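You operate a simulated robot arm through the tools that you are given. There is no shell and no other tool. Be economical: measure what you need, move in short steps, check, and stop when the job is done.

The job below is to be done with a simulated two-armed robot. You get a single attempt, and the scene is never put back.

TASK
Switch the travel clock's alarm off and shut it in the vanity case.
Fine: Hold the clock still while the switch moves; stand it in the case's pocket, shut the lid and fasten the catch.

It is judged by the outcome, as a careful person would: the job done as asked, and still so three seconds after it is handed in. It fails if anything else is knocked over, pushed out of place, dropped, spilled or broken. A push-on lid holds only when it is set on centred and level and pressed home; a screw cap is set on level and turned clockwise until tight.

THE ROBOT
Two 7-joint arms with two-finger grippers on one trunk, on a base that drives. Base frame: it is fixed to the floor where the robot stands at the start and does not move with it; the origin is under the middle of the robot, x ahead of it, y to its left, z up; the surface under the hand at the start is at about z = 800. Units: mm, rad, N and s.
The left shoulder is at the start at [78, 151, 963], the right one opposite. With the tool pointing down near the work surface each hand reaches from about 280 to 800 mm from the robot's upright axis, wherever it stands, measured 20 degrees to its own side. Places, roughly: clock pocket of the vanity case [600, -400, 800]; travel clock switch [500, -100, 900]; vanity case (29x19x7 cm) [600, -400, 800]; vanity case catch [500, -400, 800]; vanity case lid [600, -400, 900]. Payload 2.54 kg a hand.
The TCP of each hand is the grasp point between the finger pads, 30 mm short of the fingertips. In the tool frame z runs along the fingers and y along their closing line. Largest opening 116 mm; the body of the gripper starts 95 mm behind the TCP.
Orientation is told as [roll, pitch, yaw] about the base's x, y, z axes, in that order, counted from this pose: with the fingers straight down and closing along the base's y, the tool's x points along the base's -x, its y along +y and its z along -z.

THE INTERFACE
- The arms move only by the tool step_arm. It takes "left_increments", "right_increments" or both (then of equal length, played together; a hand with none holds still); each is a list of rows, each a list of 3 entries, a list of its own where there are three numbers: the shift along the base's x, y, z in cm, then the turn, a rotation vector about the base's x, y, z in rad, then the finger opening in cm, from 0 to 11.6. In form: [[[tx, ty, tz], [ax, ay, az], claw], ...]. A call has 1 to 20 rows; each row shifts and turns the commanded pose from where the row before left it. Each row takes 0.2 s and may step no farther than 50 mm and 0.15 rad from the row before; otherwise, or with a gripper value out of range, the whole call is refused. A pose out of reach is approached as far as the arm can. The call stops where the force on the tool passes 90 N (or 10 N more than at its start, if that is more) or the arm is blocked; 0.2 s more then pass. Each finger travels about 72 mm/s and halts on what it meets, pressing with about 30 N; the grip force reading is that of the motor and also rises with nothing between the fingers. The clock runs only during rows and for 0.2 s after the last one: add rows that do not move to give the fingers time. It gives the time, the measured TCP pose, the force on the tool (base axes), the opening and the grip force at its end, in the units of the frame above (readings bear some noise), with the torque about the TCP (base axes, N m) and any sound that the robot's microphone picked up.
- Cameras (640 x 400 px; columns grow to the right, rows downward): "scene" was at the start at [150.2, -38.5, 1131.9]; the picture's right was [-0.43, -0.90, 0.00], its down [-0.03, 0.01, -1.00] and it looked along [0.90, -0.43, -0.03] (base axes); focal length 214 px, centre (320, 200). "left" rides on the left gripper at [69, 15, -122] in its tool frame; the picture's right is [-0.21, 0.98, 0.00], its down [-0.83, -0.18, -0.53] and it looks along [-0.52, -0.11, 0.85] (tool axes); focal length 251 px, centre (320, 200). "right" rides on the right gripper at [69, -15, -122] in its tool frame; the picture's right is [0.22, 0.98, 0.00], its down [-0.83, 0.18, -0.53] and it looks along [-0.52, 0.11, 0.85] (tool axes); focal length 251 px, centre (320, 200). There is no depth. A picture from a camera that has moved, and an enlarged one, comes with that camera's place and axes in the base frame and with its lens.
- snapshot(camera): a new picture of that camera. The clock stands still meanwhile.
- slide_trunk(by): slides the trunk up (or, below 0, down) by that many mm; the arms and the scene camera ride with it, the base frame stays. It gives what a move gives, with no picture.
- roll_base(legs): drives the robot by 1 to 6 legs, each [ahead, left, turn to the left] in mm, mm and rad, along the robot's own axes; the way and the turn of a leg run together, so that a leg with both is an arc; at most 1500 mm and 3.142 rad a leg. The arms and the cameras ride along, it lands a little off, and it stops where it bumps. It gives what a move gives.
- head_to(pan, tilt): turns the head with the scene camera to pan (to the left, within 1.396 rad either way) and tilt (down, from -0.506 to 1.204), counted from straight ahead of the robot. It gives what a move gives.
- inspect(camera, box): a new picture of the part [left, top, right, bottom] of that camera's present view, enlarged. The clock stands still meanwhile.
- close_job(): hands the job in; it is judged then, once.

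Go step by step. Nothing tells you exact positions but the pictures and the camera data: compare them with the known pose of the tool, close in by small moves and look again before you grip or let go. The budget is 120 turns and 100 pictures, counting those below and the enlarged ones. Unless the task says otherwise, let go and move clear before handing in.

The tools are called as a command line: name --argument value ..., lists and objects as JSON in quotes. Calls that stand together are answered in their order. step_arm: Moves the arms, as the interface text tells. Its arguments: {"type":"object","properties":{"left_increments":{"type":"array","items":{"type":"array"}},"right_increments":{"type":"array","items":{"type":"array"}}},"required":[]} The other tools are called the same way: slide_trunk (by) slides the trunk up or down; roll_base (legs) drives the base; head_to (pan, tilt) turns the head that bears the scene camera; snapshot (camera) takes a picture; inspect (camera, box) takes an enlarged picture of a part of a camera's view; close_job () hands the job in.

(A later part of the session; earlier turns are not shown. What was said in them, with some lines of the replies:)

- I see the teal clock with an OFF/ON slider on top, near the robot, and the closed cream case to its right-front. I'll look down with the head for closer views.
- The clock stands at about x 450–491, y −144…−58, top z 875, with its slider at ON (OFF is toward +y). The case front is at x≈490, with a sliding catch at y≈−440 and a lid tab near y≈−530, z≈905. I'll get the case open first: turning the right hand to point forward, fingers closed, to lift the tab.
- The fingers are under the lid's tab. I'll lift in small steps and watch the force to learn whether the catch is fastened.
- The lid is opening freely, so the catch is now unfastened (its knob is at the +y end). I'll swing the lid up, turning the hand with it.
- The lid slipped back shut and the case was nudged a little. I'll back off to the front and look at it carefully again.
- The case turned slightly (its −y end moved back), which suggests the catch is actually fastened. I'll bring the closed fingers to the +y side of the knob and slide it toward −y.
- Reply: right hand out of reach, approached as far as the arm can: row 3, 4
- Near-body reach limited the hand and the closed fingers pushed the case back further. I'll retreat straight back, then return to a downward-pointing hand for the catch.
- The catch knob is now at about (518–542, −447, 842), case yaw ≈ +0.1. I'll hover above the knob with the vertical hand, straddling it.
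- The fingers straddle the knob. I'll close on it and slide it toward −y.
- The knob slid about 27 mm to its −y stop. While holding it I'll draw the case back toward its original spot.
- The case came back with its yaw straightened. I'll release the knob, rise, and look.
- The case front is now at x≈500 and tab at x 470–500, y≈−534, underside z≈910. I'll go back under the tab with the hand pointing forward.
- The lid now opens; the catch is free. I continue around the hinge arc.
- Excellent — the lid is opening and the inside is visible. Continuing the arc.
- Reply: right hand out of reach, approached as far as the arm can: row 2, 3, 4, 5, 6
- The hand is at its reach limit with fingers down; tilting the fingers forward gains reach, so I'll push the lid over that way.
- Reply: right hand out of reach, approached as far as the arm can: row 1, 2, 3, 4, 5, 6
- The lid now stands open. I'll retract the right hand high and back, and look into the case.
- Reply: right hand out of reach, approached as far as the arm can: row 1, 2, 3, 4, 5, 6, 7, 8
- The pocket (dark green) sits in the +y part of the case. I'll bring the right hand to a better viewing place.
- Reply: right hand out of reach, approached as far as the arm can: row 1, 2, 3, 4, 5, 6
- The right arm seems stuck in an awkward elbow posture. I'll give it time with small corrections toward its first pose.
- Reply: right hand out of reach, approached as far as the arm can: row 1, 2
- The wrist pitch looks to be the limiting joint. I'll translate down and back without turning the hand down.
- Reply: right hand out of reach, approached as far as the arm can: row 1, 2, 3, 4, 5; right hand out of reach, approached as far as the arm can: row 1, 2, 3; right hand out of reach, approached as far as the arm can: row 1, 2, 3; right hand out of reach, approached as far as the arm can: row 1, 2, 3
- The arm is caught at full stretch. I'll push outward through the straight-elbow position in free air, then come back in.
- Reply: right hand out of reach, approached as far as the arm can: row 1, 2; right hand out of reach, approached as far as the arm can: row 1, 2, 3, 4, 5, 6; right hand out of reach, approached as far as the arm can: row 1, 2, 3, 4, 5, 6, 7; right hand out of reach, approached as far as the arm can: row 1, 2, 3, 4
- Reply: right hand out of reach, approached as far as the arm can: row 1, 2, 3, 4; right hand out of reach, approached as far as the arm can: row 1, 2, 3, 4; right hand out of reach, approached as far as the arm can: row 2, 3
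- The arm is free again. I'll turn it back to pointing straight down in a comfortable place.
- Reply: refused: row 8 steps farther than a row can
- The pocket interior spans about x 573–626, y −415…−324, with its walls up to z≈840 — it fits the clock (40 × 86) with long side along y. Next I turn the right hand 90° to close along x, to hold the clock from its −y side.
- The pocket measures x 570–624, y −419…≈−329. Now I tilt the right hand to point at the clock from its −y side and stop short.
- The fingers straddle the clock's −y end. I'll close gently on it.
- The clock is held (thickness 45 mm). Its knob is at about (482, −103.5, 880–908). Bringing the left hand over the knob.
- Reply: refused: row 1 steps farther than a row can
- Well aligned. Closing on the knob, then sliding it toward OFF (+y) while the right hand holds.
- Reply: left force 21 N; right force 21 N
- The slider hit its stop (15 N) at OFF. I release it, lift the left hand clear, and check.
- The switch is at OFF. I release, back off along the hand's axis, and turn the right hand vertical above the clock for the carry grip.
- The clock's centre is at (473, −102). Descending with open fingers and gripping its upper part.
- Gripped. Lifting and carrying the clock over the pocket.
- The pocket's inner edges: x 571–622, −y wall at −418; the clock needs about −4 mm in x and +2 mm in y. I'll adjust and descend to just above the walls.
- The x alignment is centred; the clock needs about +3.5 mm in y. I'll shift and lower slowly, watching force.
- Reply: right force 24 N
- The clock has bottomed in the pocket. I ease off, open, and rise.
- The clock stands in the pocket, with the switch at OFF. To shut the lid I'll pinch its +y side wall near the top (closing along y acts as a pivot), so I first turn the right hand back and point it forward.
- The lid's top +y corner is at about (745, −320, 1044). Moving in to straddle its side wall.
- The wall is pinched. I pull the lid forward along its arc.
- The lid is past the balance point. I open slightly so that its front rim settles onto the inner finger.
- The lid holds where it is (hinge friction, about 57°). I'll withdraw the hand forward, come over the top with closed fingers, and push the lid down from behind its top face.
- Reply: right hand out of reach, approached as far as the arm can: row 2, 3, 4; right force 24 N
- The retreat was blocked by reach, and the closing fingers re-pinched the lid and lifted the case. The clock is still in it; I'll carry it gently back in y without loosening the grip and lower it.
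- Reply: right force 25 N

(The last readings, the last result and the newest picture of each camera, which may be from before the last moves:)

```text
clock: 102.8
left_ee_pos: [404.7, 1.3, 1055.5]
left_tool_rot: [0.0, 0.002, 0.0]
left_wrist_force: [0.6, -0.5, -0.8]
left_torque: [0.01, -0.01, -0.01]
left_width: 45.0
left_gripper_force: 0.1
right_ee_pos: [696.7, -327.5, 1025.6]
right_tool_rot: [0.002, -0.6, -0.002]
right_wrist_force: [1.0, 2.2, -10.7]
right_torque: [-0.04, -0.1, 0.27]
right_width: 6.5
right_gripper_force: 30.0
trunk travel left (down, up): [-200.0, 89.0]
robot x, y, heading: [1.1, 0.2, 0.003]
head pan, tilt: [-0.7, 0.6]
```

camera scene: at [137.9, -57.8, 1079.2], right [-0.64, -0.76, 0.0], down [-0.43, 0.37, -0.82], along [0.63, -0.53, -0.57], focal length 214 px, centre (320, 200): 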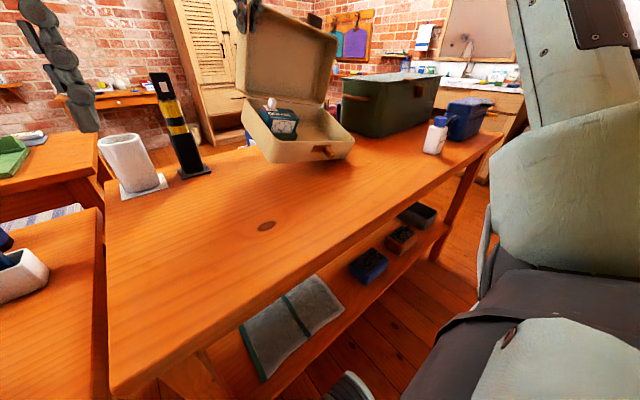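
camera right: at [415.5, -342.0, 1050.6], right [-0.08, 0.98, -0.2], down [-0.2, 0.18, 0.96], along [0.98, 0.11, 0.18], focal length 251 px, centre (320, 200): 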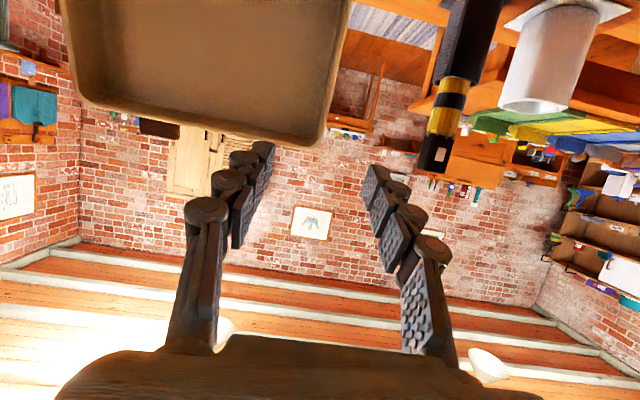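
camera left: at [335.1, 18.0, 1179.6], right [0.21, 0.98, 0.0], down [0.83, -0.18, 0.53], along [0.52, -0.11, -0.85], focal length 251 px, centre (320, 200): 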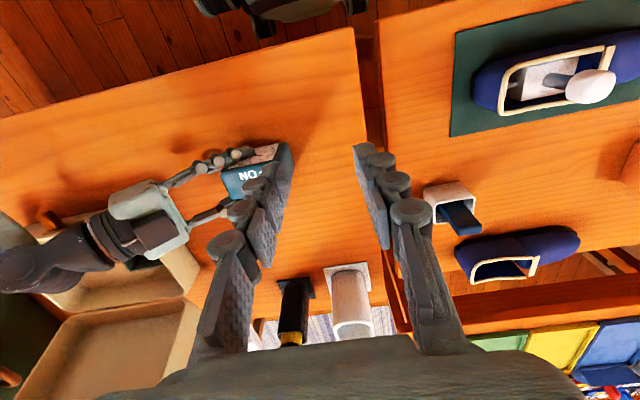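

step_arm --right_increments '[[[0, 0, -0.5], [0, 0, 0], 0], [[0, 0, -0.5], [0, 0, 0], 0], [[0, 0, 0], [0, 0, 0], 0]]'

inspect --camera "scene" --box '[220, 10, 400, 190]'

```text
clock: 103.6
left_ee_pos: [401.8, 1.8, 1059.3]
left_tool_rot: [0.001, -0.002, 0.0]
left_wrist_force: [-0.4, 0.3, 0.9]
left_torque: [0.02, -0.01, 0.0]
left_width: 45.0
left_gripper_force: 0.1
right_ee_pos: [692.7, -326.2, 1023.5]
right_tool_rot: [0.001, -0.616, -0.001]
right_wrist_force: [0.7, -4.1, 21.6]
right_torque: [-0.3, -0.57, 0.23]
right_width: 6.6
right_gripper_force: 30.1
trunk travel left (down, up): [-200.0, 89.0]
robot x, y, heading: [-1.4, -1.4, -0.002]
head pan, tilt: [-0.7, 0.6]
```

```text
2.22 times, centred on (310, 100) of scene
camera zoom: at [133.9, -56.1, 1080.5], right [-0.64, -0.76, 0.0], down [-0.43, 0.36, -0.83], along [0.63, -0.53, -0.56], focal length 477 px, centre (342, 422)
```

zoom: 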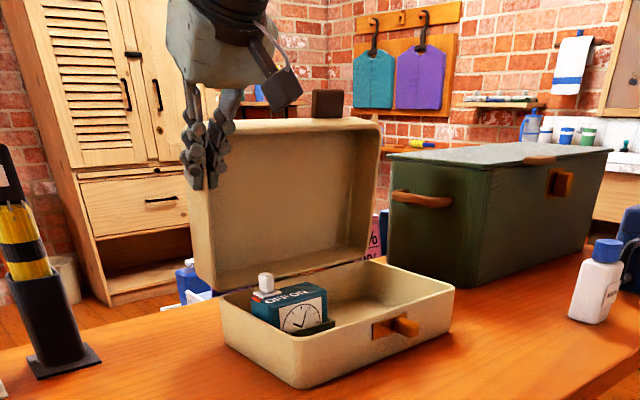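

The case is back on the table, flat, with the clock still standing and OFF. I continue closing with the pinch, turning the hand with the lid.

step_arm --right_increments '[[[0, 0, 0.35], [0, 0, 0], 0], [[-1.26, 0, -0.3], [0, -0.1, 0], 0], [[-1.26, 0, -0.35], [0, -0.1, 0], 0], [[-1.26, 0, -0.4], [0, -0.1, 0], 0], [[-1.18, 0, -0.6], [0, -0.1, 0], 0], [[-1.18, 0, -0.65], [0, -0.1, 0], 0], [[-1.18, 0, -0.7], [0, -0.1, 0], 0], [[0, 0, 0], [0, 0, 0], 0]]'

inspect --camera "scene" --box '[220, 10, 400, 190]'

```text
clock: 105.4
left_ee_pos: [402.9, 1.9, 1058.2]
left_tool_rot: [-0.002, -0.002, 0.0]
left_wrist_force: [0.2, -0.2, 0.4]
left_torque: [0.04, 0.01, 0.01]
left_width: 44.8
left_gripper_force: 0.1
right_ee_pos: [621.7, -325.7, 990.7]
right_tool_rot: [0.006, -1.201, -0.005]
right_wrist_force: [-8.1, 0.4, 2.4]
right_torque: [0.04, 0.56, -0.04]
right_width: 6.6
right_gripper_force: 29.8
trunk travel left (down, up): [-200.0, 89.0]
robot x, y, heading: [1.1, -0.9, -0.002]
head pan, tilt: [-0.7, 0.6]
```

```text
2.22 times, centred on (310, 100) of scene
camera zoom: at [134.9, -56.4, 1079.7], right [-0.64, -0.77, 0.0], down [-0.43, 0.36, -0.83], along [0.63, -0.53, -0.56], focal length 477 px, centre (342, 422)
```

zoom: 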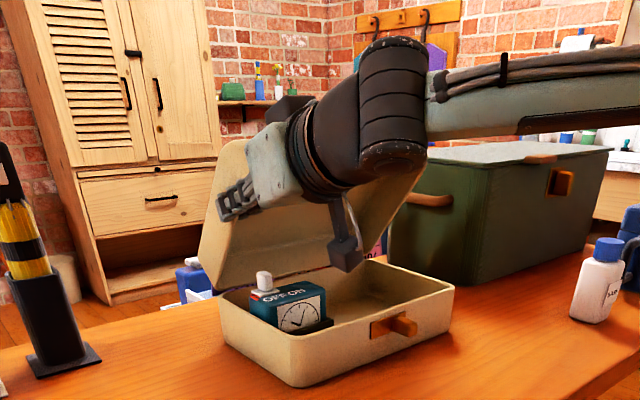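

step_arm --right_increments '[[[-0.8, 0, -0.7], [0, -0.07, 0], 0], [[-0.8, 0, -0.7], [0, -0.07, 0], 0], [[-0.65, 0, -0.75], [0, -0.06, 0], 0], [[0, 0, 0], [0, 0, 0], 1.5], [[0, 0, 0], [0, 0, 0], 2.5], [[0, 0, 0], [0, 0, 0], 3], [[0, 0, 0], [0, 0, 0], 3], [[0, 0, 0], [0, 0, 0], 3]]'

```text
clock: 107.2
left_ee_pos: [403.5, 2.3, 1057.8]
left_tool_rot: [0.0, 0.002, 0.0]
left_wrist_force: [0.4, -0.6, 0.5]
left_torque: [-0.01, 0.0, 0.0]
left_width: 44.9
left_gripper_force: 0.0
right_ee_pos: [599.6, -325.6, 968.2]
right_tool_rot: [0.006, -1.402, -0.007]
right_wrist_force: [-1.2, 0.0, 0.4]
right_torque: [-0.02, -0.03, -0.05]
right_width: 29.6
right_gripper_force: 0.1
trunk travel left (down, up): [-200.0, 89.0]
robot x, y, heading: [-2.1, 1.9, 0.001]
head pan, tilt: [-0.7, 0.6]
```

inspect --camera "scene" --box '[220, 10, 400, 190]'

```text
2.22 times, centred on (310, 100) of scene
camera zoom: at [135.8, -56.5, 1079.7], right [-0.64, -0.76, 0.0], down [-0.43, 0.36, -0.83], along [0.63, -0.53, -0.56], focal length 477 px, centre (342, 422)
```

zoom: 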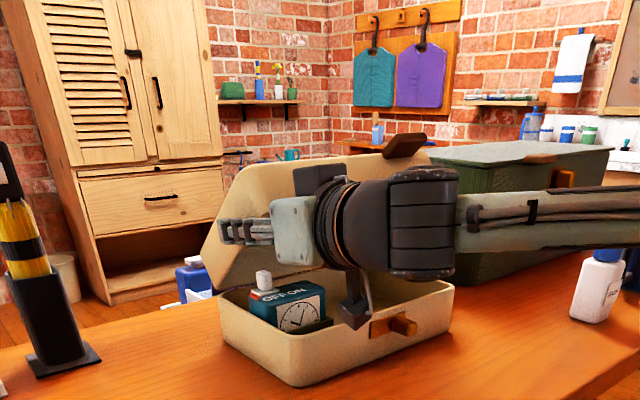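

The lid holds itself at about 45° (friction hinge). I'll withdraw the hand by backing the robot straight off.

roll_base --legs '[[-150, 0, 0]]'

step_arm --right_increments '[[[0, 0, 2], [0, 0.1, 0], 2], [[0, 0, 2.5], [0, 0.15, 0], 0], [[0, -1, 2.5], [0, 0.15, 0], 0], [[0, -1.5, 2.5], [0, 0.15, 0], 0], [[0, -1.5, 2.5], [0, 0.15, 0], 0], [[0, -1.5, 2.5], [0, 0.1, 0], 0], [[0, -1.5, 1.5], [0, 0.1, 0], 0], [[0, -1.5, 1], [0, 0.1, 0], 0], [[0, 0, 0], [0, 0, 0], 0]]'

```text
clock: 108.6
left_ee_pos: [255.5, 4.5, 1058.5]
left_tool_rot: [0.0, 0.0, 0.006]
left_wrist_force: [-0.5, -0.1, 0.2]
left_torque: [0.01, 0.02, -0.01]
left_width: 45.0
left_gripper_force: 0.1
right_ee_pos: [451.4, -320.9, 971.2]
right_tool_rot: [0.002, -1.402, 0.005]
right_wrist_force: [-3.3, 2.5, 1.6]
right_torque: [0.02, -0.08, 0.16]
right_width: 31.8
right_gripper_force: 1.6
trunk travel left (down, up): [-200.0, 89.0]
robot x, y, heading: [-150.4, -1.7, 0.001]
head pan, tilt: [-0.7, 0.6]
```

```text
clock: 110.6
left_ee_pos: [257.7, 2.7, 1055.6]
left_tool_rot: [0.0, 0.0, 0.005]
left_wrist_force: [-0.6, 0.2, -0.2]
left_torque: [0.0, 0.0, 0.02]
left_width: 45.1
left_gripper_force: 0.0
right_ee_pos: [454.4, -408.7, 1136.1]
right_tool_rot: [0.008, -0.398, 0.001]
right_wrist_force: [-0.1, -0.9, -23.6]
right_torque: [1.68, -1.05, 0.19]
right_width: 16.5
right_gripper_force: 30.5
trunk travel left (down, up): [-200.0, 89.0]
robot x, y, heading: [-148.8, -3.3, 0.003]
head pan, tilt: [-0.7, 0.6]
```

The fingers snagged the rim and lifted the case again. Keeping the grip, I drive forward again to get the case back over its place.

roll_base --legs '[[75, 0, 0], [75, 0, 0]]'

snapshot --camera "scene"

```text
clock: 112.3
left_ee_pos: [409.7, 1.8, 1057.4]
left_tool_rot: [0.003, 0.002, 0.006]
left_wrist_force: [0.3, -0.4, -0.4]
left_torque: [-0.01, 0.0, -0.01]
left_width: 45.1
left_gripper_force: 0.2
right_ee_pos: [606.5, -408.5, 1137.8]
right_tool_rot: [0.006, -0.399, 0.0]
right_wrist_force: [0.5, 1.2, -20.6]
right_torque: [1.44, -0.19, -0.28]
right_width: 15.7
right_gripper_force: 30.4
trunk travel left (down, up): [-200.0, 89.0]
robot x, y, heading: [2.9, 2.9, 0.006]
head pan, tilt: [-0.7, 0.6]
```

```text
3 pictures are left
camera scene: at [142.5, -56.6, 1079.3], right [-0.64, -0.77, 0.0], down [-0.44, 0.36, -0.82], along [0.63, -0.53, -0.57], focal length 214 px, centre (320, 200)
```

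scene: 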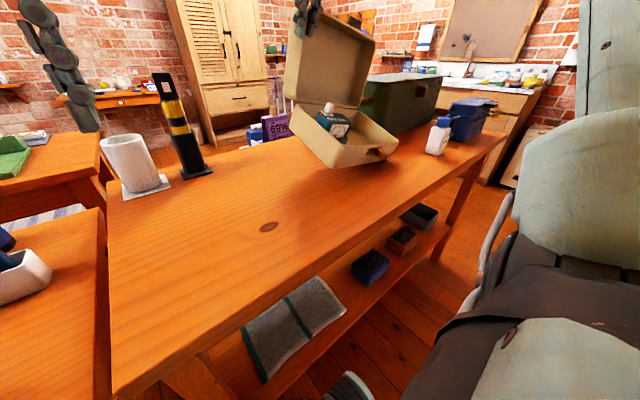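

The clock is still in its pocket. Moving the case back in y and lowering it gently.

step_arm --right_increments '[[[0.2, 1, 0], [0, 0, 0], 0], [[0.3, 1.5, 0], [0, 0, 0], 0], [[0.3, 1.5, 0], [0, 0, 0], 0], [[0.3, 1.5, 0], [0, 0, 0], 0], [[0.3, 1.5, 0], [0, 0, 0], 0], [[0, 1, 0], [0, 0, 0], 0], [[0, 0, 0], [0, 0, 0], 0], [[0, 0, -1], [0, 0, 0], 0], [[0, 0, -1], [0, 0, 0], 0], [[0, 0, -1], [0, 0, 0], 0], [[0, 0, -1], [0, 0, 0], 0], [[0, 0, -1], [0, 0, 0], 0], [[0, 0, -0.8], [0, 0, 0], 0], [[0, 0, -0.8], [0, 0, 0], 0], [[0, 0, -0.6], [0, 0, 0], 0], [[0, 0, 0], [0, 0, 0], 0]]'

step_arm --right_increments '[[[0, 0, -0.6], [0, 0, 0], 0], [[0, 0, -0.6], [0, 0, 0], 0], [[0, 0, 0], [0, 0, 0], 0]]'

```text
clock: 115.7
left_ee_pos: [410.4, 4.8, 1056.7]
left_tool_rot: [-0.001, 0.001, 0.003]
left_wrist_force: [0.1, 0.9, 0.2]
left_torque: [-0.01, -0.02, 0.01]
left_width: 45.0
left_gripper_force: 0.1
right_ee_pos: [621.0, -329.0, 1065.4]
right_tool_rot: [0.007, -0.4, -0.001]
right_wrist_force: [2.8, 3.3, -11.7]
right_torque: [0.24, -0.29, 0.52]
right_width: 7.0
right_gripper_force: 30.3
trunk travel left (down, up): [-200.0, 89.0]
robot x, y, heading: [4.3, 0.7, 0.002]
head pan, tilt: [-0.7, 0.6]
```

```text
clock: 116.5
left_ee_pos: [408.6, 3.7, 1057.6]
left_tool_rot: [0.0, 0.001, 0.004]
left_wrist_force: [0.1, 0.6, -0.3]
left_torque: [-0.01, 0.02, 0.03]
left_width: 45.0
left_gripper_force: 0.0
right_ee_pos: [620.4, -328.3, 1053.6]
right_tool_rot: [0.006, -0.4, -0.002]
right_wrist_force: [2.6, 2.4, -12.1]
right_torque: [0.22, -0.21, 0.47]
right_width: 7.2
right_gripper_force: 29.9
trunk travel left (down, up): [-200.0, 89.0]
robot x, y, heading: [1.7, -2.7, 0.005]
head pan, tilt: [-0.7, 0.6]
```

step_arm --right_increments '[[[0, 0, -0.6], [0, 0, 0], 0], [[0, 0, -0.6], [0, 0, 0], 0], [[0, 0, -0.6], [0, 0, 0], 0], [[0, 0, 0], [0, 0, 0], 0]]'

```text
clock: 117.5
left_ee_pos: [410.1, 3.2, 1057.5]
left_tool_rot: [0.001, 0.002, 0.003]
left_wrist_force: [0.0, -0.6, -0.2]
left_torque: [0.04, 0.0, 0.0]
left_width: 44.8
left_gripper_force: 0.1
right_ee_pos: [620.4, -327.5, 1037.7]
right_tool_rot: [0.008, -0.402, 0.001]
right_wrist_force: [3.0, 2.8, -11.2]
right_torque: [0.27, -0.23, 0.47]
right_width: 7.5
right_gripper_force: 30.0
trunk travel left (down, up): [-200.0, 89.0]
robot x, y, heading: [7.2, -1.4, 0.004]
head pan, tilt: [-0.7, 0.6]
```

step_arm --right_increments '[[[0, 0, -0.5], [0, 0, 0], 0], [[0, 0, -0.5], [0, 0, 0], 0], [[0, 0, 0], [0, 0, 0], 0]]'

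```text
clock: 118.3
left_ee_pos: [409.1, 3.9, 1056.4]
left_tool_rot: [-0.001, 0.002, 0.004]
left_wrist_force: [0.1, 1.7, -0.1]
left_torque: [-0.01, 0.03, 0.03]
left_width: 45.1
left_gripper_force: 0.1
right_ee_pos: [619.9, -326.9, 1025.7]
right_tool_rot: [0.004, -0.403, 0.001]
right_wrist_force: [3.3, 3.5, -9.4]
right_torque: [-0.06, -0.31, 0.47]
right_width: 7.3
right_gripper_force: 30.1
trunk travel left (down, up): [-200.0, 89.0]
robot x, y, heading: [1.9, -0.8, 0.006]
head pan, tilt: [-0.7, 0.6]
```

step_arm --right_increments '[[[0, 0, -0.4], [0, 0, 0], 0], [[0, 0, -0.3], [0, 0, 0], 0], [[0, 0, 0], [0, 0, 0], 0]]'

```text
clock: 119.1
left_ee_pos: [406.8, 3.4, 1059.3]
left_tool_rot: [-0.002, -0.001, 0.002]
left_wrist_force: [-0.5, 0.2, 1.1]
left_torque: [0.0, 0.0, -0.01]
left_width: 45.1
left_gripper_force: 0.1
right_ee_pos: [618.5, -326.8, 1026.6]
right_tool_rot: [0.005, -0.415, 0.0]
right_wrist_force: [-0.1, -7.8, 26.7]
right_torque: [-0.39, -0.38, 0.38]
right_width: 7.4
right_gripper_force: 29.8
trunk travel left (down, up): [-200.0, 89.0]
robot x, y, heading: [5.7, 3.3, 0.005]
head pan, tilt: [-0.7, 0.6]
```

inspect --camera "scene" --box '[230, 0, 410, 190]'

```text
2.11 times, centred on (320, 95) of scene
camera zoom: at [138.3, -55.2, 1080.6], right [-0.64, -0.77, 0.0], down [-0.43, 0.36, -0.83], along [0.63, -0.53, -0.56], focal length 452 px, centre (320, 421)
```

zoom: 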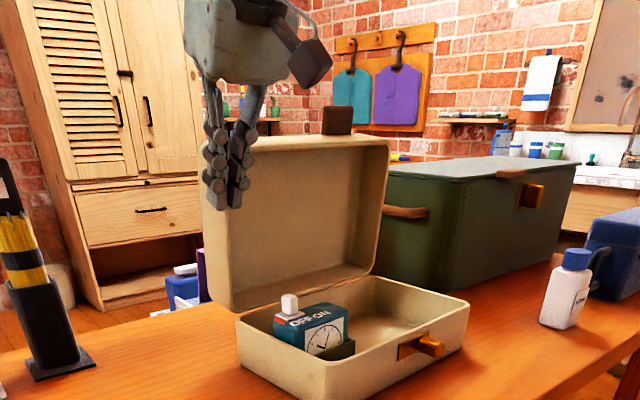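

The case sits flat with the clock in its pocket and the lid near upright. I release, exit straight out the front, rise, and go over the top behind the lid with closed fingers.

step_arm --right_increments '[[[0, 0, 0.3], [0, 0, 0], 1], [[0, 0, 0], [0, 0, 0], 3], [[0, 0, 0], [0, 0, 0], 5], [[0, 0, 0], [0, 0, 0], 6], [[-2, 0, 0], [0, 0, 0], 6], [[-2.5, 0, 0], [0, 0, 0], 6], [[-2.5, 0, 0.5], [0, 0, 0], 6], [[-1, 0, 0], [0, 0, 0], 6]]'

```text
clock: 120.9
left_ee_pos: [408.3, 4.5, 1056.9]
left_tool_rot: [0.0, 0.0, 0.003]
left_wrist_force: [-0.4, -1.2, 0.8]
left_torque: [0.0, 0.01, 0.01]
left_width: 45.1
left_gripper_force: 0.1
right_ee_pos: [536.9, -326.3, 1030.1]
right_tool_rot: [0.004, -0.403, 0.0]
right_wrist_force: [-0.6, -0.5, 0.8]
right_torque: [0.04, 0.0, -0.02]
right_width: 59.9
right_gripper_force: 0.2
trunk travel left (down, up): [-200.0, 89.0]
robot x, y, heading: [3.7, 0.4, 0.001]
head pan, tilt: [-0.7, 0.6]
```

step_arm --right_increments '[[[0, 0, 4], [0, 0, 0], 6], [[0, 0, 4], [0, 0, 0], 6], [[0, -3, 2.5], [0, 0, 0], 4], [[0, -3.2, 0], [0, 0, 0], 2], [[0, -3.2, 0], [0, 0, 0], 0], [[0, 0, 0], [0, 0, 0], 0], [[0, 0, 0], [0, 0, 0], 0]]'

step_arm --right_increments '[[[4, 0, 0], [0, 0, 0], 0], [[4, 0, 0], [0, 0, 0], 0], [[4, 0, 0], [0, 0, 0], 0], [[4, 0, 0], [0, 0, 0], 0], [[1, 0, 0], [0, 0, 0], 0], [[0, 0, 0], [0, 0, 0], 0]]'

```text
clock: 122.5
left_ee_pos: [408.6, 4.4, 1057.3]
left_tool_rot: [0.0, -0.001, 0.004]
left_wrist_force: [-0.4, 0.1, 0.5]
left_torque: [-0.01, -0.01, 0.02]
left_width: 45.3
left_gripper_force: 0.1
right_ee_pos: [537.4, -421.9, 1131.0]
right_tool_rot: [0.006, -0.402, -0.001]
right_wrist_force: [0.2, -0.8, -0.2]
right_torque: [-0.01, -0.02, 0.04]
right_width: 0.0
right_gripper_force: 28.0
trunk travel left (down, up): [-200.0, 89.0]
robot x, y, heading: [5.7, -1.0, 0.005]
head pan, tilt: [-0.7, 0.6]
```

```text
clock: 123.9
left_ee_pos: [408.4, 3.3, 1057.8]
left_tool_rot: [0.0, 0.0, 0.005]
left_wrist_force: [0.5, -0.3, 0.2]
left_torque: [-0.01, -0.02, 0.0]
left_width: 44.8
left_gripper_force: 0.0
right_ee_pos: [685.6, -419.5, 1137.1]
right_tool_rot: [-0.001, -0.407, 0.009]
right_wrist_force: [0.4, 0.1, -0.4]
right_torque: [0.0, -0.05, 0.02]
right_width: 0.0
right_gripper_force: 28.0
right hand out of reach, approached as far as the arm can: row 4, 5
trunk travel left (down, up): [-200.0, 89.0]
robot x, y, heading: [5.1, 2.9, 0.002]
head pan, tilt: [-0.7, 0.6]
```

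step_arm --right_increments '[[[-2.5, 0, 0], [0, 0, 0], 0], [[-1.5, 0, 0], [0, 0, 0], 0], [[0, 0, 0], [0, 0, 0], 0]]'

slide_trunk --by 85

```text
clock: 124.7
left_ee_pos: [408.2, 3.7, 1058.7]
left_tool_rot: [0.002, 0.0, 0.004]
left_wrist_force: [0.4, 0.4, -0.2]
left_torque: [0.01, -0.02, -0.01]
left_width: 45.2
left_gripper_force: 0.0
right_ee_pos: [647.1, -422.6, 1132.3]
right_tool_rot: [0.006, -0.402, 0.0]
right_wrist_force: [1.1, 0.2, -0.5]
right_torque: [0.0, -0.02, 0.02]
right_width: 0.0
right_gripper_force: 28.4
trunk travel left (down, up): [-200.0, 89.0]
robot x, y, heading: [3.2, 5.3, 0.003]
head pan, tilt: [-0.7, 0.6]
```

```text
clock: 125.9
left_ee_pos: [408.3, 3.6, 1142.4]
left_tool_rot: [0.0, -0.002, 0.003]
left_wrist_force: [-0.1, 0.0, 0.0]
left_torque: [0.01, 0.01, 0.0]
left_width: 44.9
left_gripper_force: 0.0
right_ee_pos: [646.0, -423.2, 1218.0]
right_tool_rot: [0.005, -0.403, -0.001]
right_wrist_force: [0.5, -0.9, -0.6]
right_torque: [0.04, 0.01, -0.02]
right_width: 0.1
right_gripper_force: 28.7
trunk travel left (down, up): [-285.0, 4.0]
robot x, y, heading: [4.2, -1.0, 0.005]
head pan, tilt: [-0.7, 0.6]
```

step_arm --right_increments '[[[0, 0, -3], [0, -0.05, 0], 0], [[0, 0, -3], [0, -0.05, 0], 0], [[0, 0, -3], [0, 0, 0], 0], [[2.4, 0, 0], [0, 0, 0], 0], [[2.4, 0, 0], [0, 0, 0], 0], [[2.4, 0, 0], [0, 0, 0], 0], [[0, 0, 0], [0, 0, 0], 0]]'

```text
clock: 127.5
left_ee_pos: [407.3, 3.8, 1142.5]
left_tool_rot: [0.0, -0.001, 0.002]
left_wrist_force: [0.5, 0.1, -0.3]
left_torque: [0.0, -0.02, -0.04]
left_width: 44.9
left_gripper_force: 0.0
right_ee_pos: [719.8, -423.3, 1130.8]
right_tool_rot: [0.007, -0.502, 0.0]
right_wrist_force: [-0.8, 0.6, -0.1]
right_torque: [0.02, 0.01, 0.02]
right_width: 0.1
right_gripper_force: 28.3
trunk travel left (down, up): [-285.0, 4.0]
robot x, y, heading: [6.6, 1.2, 0.0]
head pan, tilt: [-0.7, 0.6]
```

step_arm --right_increments '[[[0, 0, -2], [0, 0, 0], 0], [[0, 0, -2], [0, 0, 0], 0], [[0, 0, -2], [0, 0, 0], 0], [[0, 0, 0], [0, 0, 0], 0]]'

```text
clock: 128.5
left_ee_pos: [408.3, 2.8, 1144.2]
left_tool_rot: [-0.001, 0.0, 0.004]
left_wrist_force: [1.1, 0.3, -0.4]
left_torque: [0.0, 0.01, 0.0]
left_width: 44.8
left_gripper_force: 0.1
right_ee_pos: [719.8, -423.9, 1072.5]
right_tool_rot: [0.005, -0.508, 0.001]
right_wrist_force: [3.0, -1.9, 7.7]
right_torque: [-0.06, -0.16, 0.0]
right_width: 0.2
right_gripper_force: 28.4
trunk travel left (down, up): [-285.0, 4.0]
robot x, y, heading: [4.9, 2.1, 0.004]
head pan, tilt: [-0.7, 0.6]
```

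step_arm --right_increments '[[[0, 0, 2], [0, 0, 0], 0], [[1, 0, 1.5], [0, 0, 0], 0], [[2, 0, 0], [0, 0, 0], 0], [[0, 0, 0], [0, 0, 0], 0]]'

inspect --camera "right" --box '[140, 0, 520, 240]'

```text
clock: 129.5
left_ee_pos: [407.8, 3.1, 1144.1]
left_tool_rot: [0.0, 0.0, 0.003]
left_wrist_force: [0.4, -1.0, 0.6]
left_torque: [0.02, 0.04, 0.01]
left_width: 44.8
left_gripper_force: 0.1
right_ee_pos: [749.2, -422.1, 1102.3]
right_tool_rot: [0.008, -0.503, 0.0]
right_wrist_force: [0.0, -0.3, -0.1]
right_torque: [0.0, 0.0, 0.03]
right_width: 0.0
right_gripper_force: 28.5
trunk travel left (down, up): [-285.0, 4.0]
robot x, y, heading: [4.8, -1.5, 0.006]
head pan, tilt: [-0.7, 0.6]
```

```text
1.67 times, centred on (330, 120) of right
camera zoom: at [629.3, -437.2, 1177.2], right [-0.19, 0.98, -0.1], down [0.47, 0.18, 0.87], along [0.86, 0.12, -0.49], focal length 419 px, centre (303, 333)
```

zoom: 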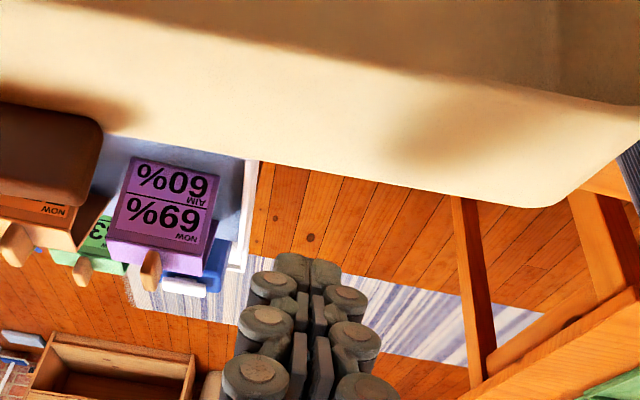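

The lid's top-back corner is at about (732, 1050) — the fingers are now just behind it. I descend and pull forward along the arc.

step_arm --right_increments '[[[0, 0, -1.5], [0, 0, 0], 0], [[0, 0, -1.5], [0, 0, 0], 0], [[-0.8, 0, 0], [0, 0, 0], 0], [[-1, 0, 0.1], [0, 0, 0], 0], [[-1, 0, 0.1], [0, 0, 0], 0], [[-1.2, 0, 0.1], [0, 0, 0], 0], [[-1.2, 0, 0.1], [0, 0, 0], 0]]'

```text
clock: 131.1
left_ee_pos: [407.1, 4.0, 1142.9]
left_tool_rot: [0.001, -0.001, 0.002]
left_wrist_force: [0.5, 0.0, 0.6]
left_torque: [0.0, -0.01, -0.02]
left_width: 44.8
left_gripper_force: 0.0
right_ee_pos: [697.7, -423.2, 1079.0]
right_tool_rot: [0.006, -0.508, -0.001]
right_wrist_force: [4.5, -4.4, 9.8]
right_torque: [-0.11, -0.17, -0.01]
right_width: 5.9
right_gripper_force: 28.5
trunk travel left (down, up): [-285.0, 4.0]
robot x, y, heading: [5.8, 3.7, 0.001]
head pan, tilt: [-0.7, 0.6]
```

step_arm --right_increments '[[[-1.6, 0, 0.2], [0, 0, 0], 0], [[-1.6, 0, 0.15], [0, 0, 0], 0], [[-1.6, 0, -0.1], [0, 0, 0], 0], [[-1.6, 0, -0.2], [0, 0, 0], 0], [[-1.5, 0, -0.35], [0, 0, 0], 0], [[-1.5, 0, -0.45], [0, 0, 0], 0]]'

```text
clock: 132.5
left_ee_pos: [401.9, 4.0, 1144.9]
left_tool_rot: [-0.001, -0.005, 0.002]
left_wrist_force: [-0.3, 0.2, 0.4]
left_torque: [0.01, -0.02, 0.0]
left_width: 44.8
left_gripper_force: 0.0
right_ee_pos: [597.3, -427.3, 1079.8]
right_tool_rot: [0.003, -0.522, -0.003]
right_wrist_force: [-10.6, -21.2, 48.0]
right_torque: [-0.58, 0.11, -0.16]
right_width: 6.3
right_gripper_force: 28.9
trunk travel left (down, up): [-285.0, 4.0]
robot x, y, heading: [7.5, 0.4, 0.004]
head pan, tilt: [-0.7, 0.6]
```

The fingers slipped onto the lid's edge. I lift off, go further behind with a steeper hand, and hook deeper.

step_arm --right_increments '[[[0, 0, 3], [0, 0, 0], 0], [[0, 0, 3], [0, 0, 0], 0], [[4, 0, 0], [0, 0.05, 0], 0], [[4, 0, 0], [0, 0.05, 0], 0], [[4, 0, 0], [0, 0.05, 0], 0], [[3, 0, 0], [0, 0.05, 0], 0], [[0, 0, 0], [0, 0, 0], 0]]'

```text
clock: 134.1
left_ee_pos: [408.1, 2.5, 1142.9]
left_tool_rot: [-0.002, 0.002, 0.004]
left_wrist_force: [0.1, -0.7, 0.0]
left_torque: [-0.01, 0.01, -0.02]
left_width: 44.9
left_gripper_force: 0.1
right_ee_pos: [727.8, -421.7, 1133.3]
right_tool_rot: [-0.013, -0.351, 0.027]
right_wrist_force: [0.5, 0.9, -0.2]
right_torque: [0.02, 0.02, 0.01]
right_width: 0.2
right_gripper_force: 28.7
right hand out of reach, approached as far as the arm can: row 6
trunk travel left (down, up): [-285.0, 4.0]
robot x, y, heading: [1.9, -2.0, 0.002]
head pan, tilt: [-0.7, 0.6]
```

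step_arm --right_increments '[[[-0.5, 0, -2.5], [0, 0, 0], 0], [[0, 0, -2.5], [0, 0, 0], 0], [[0, 0, -2], [0, 0, 0], 0], [[0, 0, -2], [0, 0, 0], 0], [[0, 0, 0], [0, 0, 0], 0]]'

```text
clock: 135.3
left_ee_pos: [408.6, 4.1, 1141.2]
left_tool_rot: [-0.001, 0.001, 0.003]
left_wrist_force: [0.8, -0.4, -0.7]
left_torque: [-0.01, 0.06, -0.01]
left_width: 44.9
left_gripper_force: 0.0
right_ee_pos: [727.4, -424.0, 1069.6]
right_tool_rot: [-0.006, -0.421, 0.023]
right_wrist_force: [2.5, -0.1, 25.5]
right_torque: [0.06, 0.02, 0.21]
right_width: 6.0
right_gripper_force: 28.1
trunk travel left (down, up): [-285.0, 4.0]
robot x, y, heading: [5.5, 2.1, 0.004]
head pan, tilt: [-0.7, 0.6]
stopped in row 5 (right hand): the force on the tool passed its limit at 91 N (the readings are from after the stop); the commanded pose is now the measured one
```

step_arm --right_increments '[[[0, 0, 2], [0, -0.05, 0], 0], [[1, 0, 1.5], [0, -0.05, 0], 0], [[2, 0, 0], [0, 0, -0.02], 0], [[1, 0, -1], [0, 0, 0], 0], [[0, 0, -2], [0, 0, 0], 0], [[0, 0, -2], [0, 0, 0], 0], [[0, 0, -1.5], [0, 0, 0], 0], [[0, 0, 0], [0, 0, 0], 0]]'

```text
clock: 137.1
left_ee_pos: [408.5, 2.5, 1144.3]
left_tool_rot: [0.0, 0.0, 0.004]
left_wrist_force: [0.0, 0.6, 0.3]
left_torque: [0.02, 0.01, 0.02]
left_width: 44.8
left_gripper_force: 0.1
right_ee_pos: [767.4, -425.6, 1035.0]
right_tool_rot: [-0.01, -0.506, 0.002]
right_wrist_force: [0.6, 0.1, 0.5]
right_torque: [0.0, -0.01, -0.01]
right_width: 0.0
right_gripper_force: 28.2
trunk travel left (down, up): [-285.0, 4.0]
robot x, y, heading: [5.6, 1.1, -0.001]
head pan, tilt: [-0.7, 0.6]
```

Deep behind the lid with no contact force. Pulling forward now.

step_arm --right_increments '[[[-1.5, 0, 0], [0, 0, 0], 0], [[-1.5, 0, 0], [0, 0, 0], 0], [[-1.5, 0, 0], [0, 0, 0], 0], [[-1.5, 0, 0], [0, 0, 0], 0], [[-1.5, 0, 0], [0, 0, 0], 0]]'

```text
clock: 138.3
left_ee_pos: [404.3, 4.7, 1144.4]
left_tool_rot: [-0.002, -0.006, 0.003]
left_wrist_force: [-0.2, -0.1, -0.7]
left_torque: [-0.01, 0.0, 0.01]
left_width: 44.9
left_gripper_force: 0.0
right_ee_pos: [687.9, -426.5, 1045.5]
right_tool_rot: [-0.011, -0.524, 0.0]
right_wrist_force: [6.1, -12.8, 41.5]
right_torque: [0.18, 0.98, 0.57]
right_width: 6.0
right_gripper_force: 28.7
trunk travel left (down, up): [-285.0, 4.0]
robot x, y, heading: [8.3, 0.1, 0.006]
head pan, tilt: [-0.7, 0.6]
```

step_arm --right_increments '[[[0, 0, 0.8], [0, 0, 0], 0], [[-0.8, 0, 0.5], [0, 0.05, 0], 0], [[-1.2, 0, 0.2], [0, 0.05, 0], 0], [[-1.2, 0, 0], [0, 0.05, 0], 0]]'

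```text
clock: 139.3
left_ee_pos: [408.9, 4.3, 1143.9]
left_tool_rot: [0.001, 0.001, 0.003]
left_wrist_force: [0.1, 0.0, 0.2]
left_torque: [-0.02, 0.01, -0.03]
left_width: 45.2
left_gripper_force: 0.0
right_ee_pos: [658.7, -425.8, 1046.5]
right_tool_rot: [-0.01, -0.352, 0.001]
right_wrist_force: [-0.4, -0.1, 0.1]
right_torque: [-0.02, 0.01, 0.0]
right_width: 0.0
right_gripper_force: 28.2
trunk travel left (down, up): [-285.0, 4.0]
robot x, y, heading: [6.7, -0.4, 0.005]
head pan, tilt: [-0.7, 0.6]
```

step_arm --right_increments '[[[-1.8, 0, 0.2], [0, 0.05, 0], 0], [[-2, 0, -0.2], [0, 0, 0], 0], [[-2, 0, -0.7], [0, 0, 0], 0], [[0, 0, 0], [0, 0, 0], 0]]'

```text
clock: 140.3
left_ee_pos: [408.6, 3.0, 1143.7]
left_tool_rot: [0.0, 0.001, 0.003]
left_wrist_force: [0.1, -0.6, -0.2]
left_torque: [0.0, -0.01, -0.01]
left_width: 44.9
left_gripper_force: 0.0
right_ee_pos: [600.0, -426.1, 1039.8]
right_tool_rot: [-0.011, -0.306, 0.0]
right_wrist_force: [0.0, -0.5, -0.8]
right_torque: [-0.01, -0.02, 0.0]
right_width: 0.0
right_gripper_force: 28.5
trunk travel left (down, up): [-285.0, 4.0]
robot x, y, heading: [4.6, 5.0, 0.004]
head pan, tilt: [-0.7, 0.6]
```

step_arm --right_increments '[[[-1.8, 0, -1], [0, 0, 0], 0], [[-1.7, 0, -1.1], [0, 0, 0], 0], [[-1.5, 0, -1.4], [0, 0, 0], 0], [[-1.4, 0, -1.4], [0, 0, 0], 0], [[-0.8, 0, -1.2], [0, 0, 0], 0], [[0, 0, 0], [0, 0, 0], 0]]'

```text
clock: 141.7
left_ee_pos: [407.9, 3.4, 1143.5]
left_tool_rot: [0.001, 0.0, 0.004]
left_wrist_force: [0.0, -0.2, 0.1]
left_torque: [0.02, -0.01, -0.01]
left_width: 45.0
left_gripper_force: 0.1
right_ee_pos: [528.8, -425.9, 978.4]
right_tool_rot: [-0.01, -0.306, 0.003]
right_wrist_force: [-0.2, 0.4, 0.0]
right_torque: [-0.02, 0.03, -0.01]
right_width: 0.2
right_gripper_force: 28.3
trunk travel left (down, up): [-285.0, 4.0]
robot x, y, heading: [4.1, -3.2, -0.001]
head pan, tilt: [-0.7, 0.6]
```

step_arm --right_increments '[[[0, 0, -0.8], [0, 0, 0], 0], [[0, 0, -0.8], [0, 0, 0], 0], [[0, 0, -0.6], [0, 0, 0], 0], [[0, 0, -0.5], [0, 0, 0], 0], [[0, 0, -0.4], [0, 0, 0], 0], [[0, 0, -0.3], [0, 0, 0], 0]]'

```text
clock: 143.1
left_ee_pos: [407.8, 2.7, 1143.1]
left_tool_rot: [0.0, 0.0, 0.004]
left_wrist_force: [-0.5, 0.4, -0.1]
left_torque: [-0.02, -0.01, 0.01]
left_width: 44.9
left_gripper_force: 0.0
right_ee_pos: [528.8, -426.3, 949.7]
right_tool_rot: [-0.013, -0.31, 0.001]
right_wrist_force: [-2.5, -2.7, 16.3]
right_torque: [-0.1, 0.13, 0.06]
right_width: 5.9
right_gripper_force: 28.7
trunk travel left (down, up): [-285.0, 4.0]
robot x, y, heading: [-0.8, -1.4, 0.003]
head pan, tilt: [-0.7, 0.6]
```

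The lid is down (contact at its closed height, z≈920). I lift the hand clear and use the last picture to locate the catch.

step_arm --right_increments '[[[0, 0, 4], [0, 0.05, 0], 0], [[0, 0, 4], [0, 0.1, 0], 0], [[0, -2, 4], [0, 0.1, 0], 2], [[0, -2, 3], [0.01, 0.06, 0], 5], [[0, 0, 0], [0, 0, 0], 5], [[0, 0, 0], [0, 0, 0], 5]]'

inspect --camera "scene" --box '[280, 100, 440, 250]'

```text
clock: 144.5
left_ee_pos: [409.2, 3.0, 1142.6]
left_tool_rot: [-0.002, -0.001, 0.004]
left_wrist_force: [0.3, 0.8, 0.1]
left_torque: [-0.02, -0.02, 0.0]
left_width: 45.0
left_gripper_force: 0.0
right_ee_pos: [526.2, -469.0, 1098.2]
right_tool_rot: [0.002, 0.005, 0.002]
right_wrist_force: [1.3, -0.6, -0.3]
right_torque: [0.01, 0.02, -0.01]
right_width: 50.2
right_gripper_force: 0.0
trunk travel left (down, up): [-285.0, 4.0]
robot x, y, heading: [3.9, -0.2, 0.005]
head pan, tilt: [-0.7, 0.6]
```

```text
2.67 times, centred on (360, 175) of scene
camera zoom: at [140.8, -55.9, 1164.7], right [-0.64, -0.77, 0.0], down [-0.43, 0.36, -0.83], along [0.63, -0.53, -0.56], focal length 572 px, centre (213, 267)
```

zoom: 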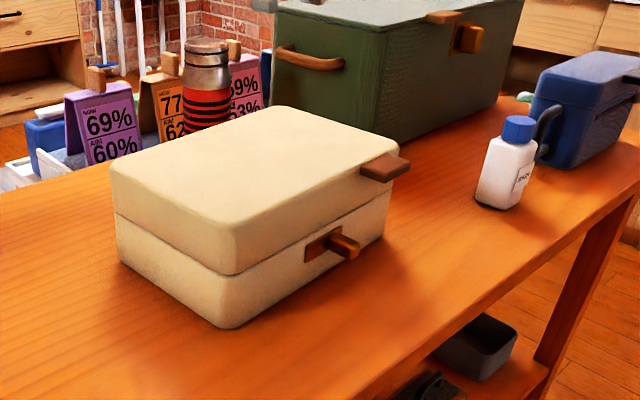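

The lid is fully shut, and the catch knob is at about (428–455, −490, 842), unlatched at its −y end. I'll approach it from the front with the hand tilted so that it stays clear of the lid's tab.

step_arm --right_increments '[[[-4, -0.5, 0], [0, 0, 0], 5], [[-4, -0.5, 0], [0, 0, 0], 5], [[-4, -0.5, 0], [0, -0.1, 0], 5], [[-4.4, -0.6, 0], [0, -0.14, 0], 5], [[0, 0, -3], [0, -0.14, 0], 5], [[0, 0, -3], [0, -0.14, 0], 5], [[0, 0, -3], [0, -0.14, 0], 5], [[0, 0, -3], [0, -0.14, 0], 5], [[0, 0, -3], [0, 0, 0], 5], [[0, 0, -3.5], [0, 0, 0], 5], [[0, 0, 0], [0, 0, 0], 5]]'

```text
clock: 146.9
left_ee_pos: [407.9, 2.2, 1142.1]
left_tool_rot: [0.0, 0.0, 0.004]
left_wrist_force: [0.7, -0.2, 0.7]
left_torque: [-0.02, -0.03, 0.02]
left_width: 45.2
left_gripper_force: 0.0
right_ee_pos: [368.2, -485.3, 909.7]
right_tool_rot: [0.0, -0.795, 0.001]
right_wrist_force: [-0.1, 0.0, 1.0]
right_torque: [0.0, -0.02, -0.01]
right_width: 50.1
right_gripper_force: 0.1
trunk travel left (down, up): [-285.0, 4.0]
robot x, y, heading: [4.6, 1.8, 0.003]
head pan, tilt: [-0.7, 0.6]
```

step_arm --right_increments '[[[1.8, -0.1, -1.8], [0, 0, 0], 5], [[1.8, -0.1, -1.8], [0, 0, 0], 5], [[1.3, 0, -1.6], [0, 0, 0], 5], [[0, 0, 0], [0, 0, 0], 5]]'

```text
clock: 147.9
left_ee_pos: [407.3, 2.8, 1143.3]
left_tool_rot: [-0.001, 0.001, 0.003]
left_wrist_force: [0.5, -1.2, 0.6]
left_torque: [-0.01, 0.03, -0.04]
left_width: 45.3
left_gripper_force: 0.1
right_ee_pos: [415.0, -486.9, 858.6]
right_tool_rot: [0.0, -0.797, 0.003]
right_wrist_force: [0.2, -1.3, -0.1]
right_torque: [0.03, -0.02, 0.0]
right_width: 50.0
right_gripper_force: 0.0
trunk travel left (down, up): [-285.0, 4.0]
robot x, y, heading: [3.1, 2.1, 0.006]
head pan, tilt: [-0.7, 0.6]
```

step_arm --right_increments '[[[0.5, 0, -0.3], [0, 0, 0], 5], [[0, 0, 0], [0, 0, 0], 4], [[0, 0, 0], [0, 0, 0], 3], [[0, 0, 0], [0, 0, 0], 2], [[0, 0, 0], [0, 0, 0], 1], [[0, 0, 0], [0, 0, 0], 0.3], [[0, 0, 0], [0, 0, 0], 0.3]]'

```text
clock: 149.5
left_ee_pos: [408.5, 3.2, 1143.7]
left_tool_rot: [0.002, -0.001, 0.004]
left_wrist_force: [-0.6, 0.3, 0.4]
left_torque: [0.0, 0.01, -0.02]
left_width: 45.1
left_gripper_force: 0.0
right_ee_pos: [419.4, -486.7, 856.2]
right_tool_rot: [0.001, -0.794, 0.003]
right_wrist_force: [0.4, 3.5, 0.3]
right_torque: [-0.07, -0.04, 0.73]
right_width: 18.0
right_gripper_force: 29.8
trunk travel left (down, up): [-285.0, 4.0]
robot x, y, heading: [4.1, 1.2, 0.003]
head pan, tilt: [-0.7, 0.6]
```

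Width 18 mm — the knob is gripped. Sliding it toward +y to its fastened stop.

step_arm --right_increments '[[[0, 0.5, 0], [0, 0, 0], 0.3], [[0, 0.5, 0], [0, 0, 0], 0.3], [[0, 0.5, 0], [0, 0, 0], 0.3], [[0, 0.5, 0], [0, 0, 0], 0.3], [[0, 0.3, 0], [0, 0, 0], 0.3], [[0, 0.3, 0], [0, 0, 0], 0.3]]'

```text
clock: 150.9
left_ee_pos: [407.1, 3.2, 1142.3]
left_tool_rot: [0.0, -0.002, 0.002]
left_wrist_force: [-0.1, 0.1, 0.2]
left_torque: [0.0, 0.01, -0.02]
left_width: 45.0
left_gripper_force: 0.0
right_ee_pos: [419.1, -464.0, 856.2]
right_tool_rot: [0.001, -0.793, 0.0]
right_wrist_force: [-6.5, -0.5, 0.1]
right_torque: [-0.05, -0.15, 0.51]
right_width: 18.0
right_gripper_force: 30.0
trunk travel left (down, up): [-285.0, 4.0]
robot x, y, heading: [5.9, -0.1, 0.001]
head pan, tilt: [-0.7, 0.6]
```

step_arm --right_increments '[[[0, 0.3, 0], [0, 0, 0], 0.3], [[0, 0.2, 0], [0, 0, 0], 0.3]]'

```text
clock: 151.5
left_ee_pos: [408.4, 2.0, 1142.9]
left_tool_rot: [0.0, 0.001, 0.005]
left_wrist_force: [-0.4, 0.0, -0.3]
left_torque: [0.0, 0.02, 0.02]
left_width: 44.8
left_gripper_force: 0.0
right_ee_pos: [420.1, -460.2, 856.8]
right_tool_rot: [-0.002, -0.795, 0.002]
right_wrist_force: [-1.8, -6.2, 0.0]
right_torque: [-0.26, 0.23, 0.31]
right_width: 17.8
right_gripper_force: 30.3
trunk travel left (down, up): [-285.0, 4.0]
robot x, y, heading: [4.4, -0.3, 0.006]
head pan, tilt: [-0.7, 0.6]
```

step_arm --right_increments '[[[0, 0.2, 0], [0, 0, 0], 0.3], [[0, 0.2, 0], [0, 0, 0], 0.3]]'

```text
clock: 152.1
left_ee_pos: [408.4, 2.4, 1142.6]
left_tool_rot: [0.0, -0.001, 0.003]
left_wrist_force: [-0.7, -0.4, 0.3]
left_torque: [-0.02, 0.04, -0.01]
left_width: 45.2
left_gripper_force: 0.0
right_ee_pos: [419.1, -454.2, 856.6]
right_tool_rot: [-0.003, -0.795, 0.003]
right_wrist_force: [0.1, -7.4, 3.8]
right_torque: [-0.2, -0.04, 0.15]
right_width: 17.7
right_gripper_force: 29.7
trunk travel left (down, up): [-285.0, 4.0]
robot x, y, heading: [6.5, -0.2, 0.002]
head pan, tilt: [-0.7, 0.6]
```

The knob is at its +y stop (about 30 mm of travel, as before). I release and back away along the hand's axis.

step_arm --right_increments '[[[0, -0.1, 0], [0, 0, 0], 2.5], [[0, 0, 0], [0, 0, 0], 4], [[0, 0, 0], [0, 0, 0], 5], [[0, 0, 0], [0, 0, 0], 5], [[-1.5, 0, 1.5], [0, 0, 0], 5], [[-2, 0, 2], [0, 0, 0], 5], [[-1.5, 0, 3], [0, 0.1, 0], 5], [[0, 0, 4], [0, 0.1, 0], 5], [[0, 0, 4], [0, 0.1, 0], 5], [[0, 0, 2], [0, 0.1, 0], 5], [[0, 0, 0], [0, 0, 0], 5]]'

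```text
clock: 154.5
left_ee_pos: [409.7, 3.7, 1143.2]
left_tool_rot: [-0.001, 0.001, 0.003]
left_wrist_force: [-1.0, 0.7, -0.4]
left_torque: [-0.02, 0.0, -0.04]
left_width: 44.9
left_gripper_force: 0.1
right_ee_pos: [368.8, -453.8, 1022.5]
right_tool_rot: [0.002, -0.395, 0.001]
right_wrist_force: [0.0, -0.2, 0.6]
right_torque: [0.0, 0.05, -0.01]
right_width: 50.0
right_gripper_force: 0.1
trunk travel left (down, up): [-285.0, 4.0]
robot x, y, heading: [4.6, 3.7, 0.006]
head pan, tilt: [-0.7, 0.6]
```

Both hands are clear with no force on either; the lid is shut and the catch is at its fastened end, so I hand the job in.

close_job

```text
The job is handed in.
```

I switched the clock's alarm off, stood the clock in the case's pocket, shut the lid and slid the catch to its fastened end. I had no pictures left after moving the catch, so that last step rests on the knob's travel and the force at its stop.

The case itself did not stay put. It was lifted off the table twice by its lid when the fingers caught the rim, and set back down both times. It now sits about 35 mm nearer the robot than where it started. In the pictures taken after each lift the clock was still in its pocket. I saw nothing else knocked over or moved.
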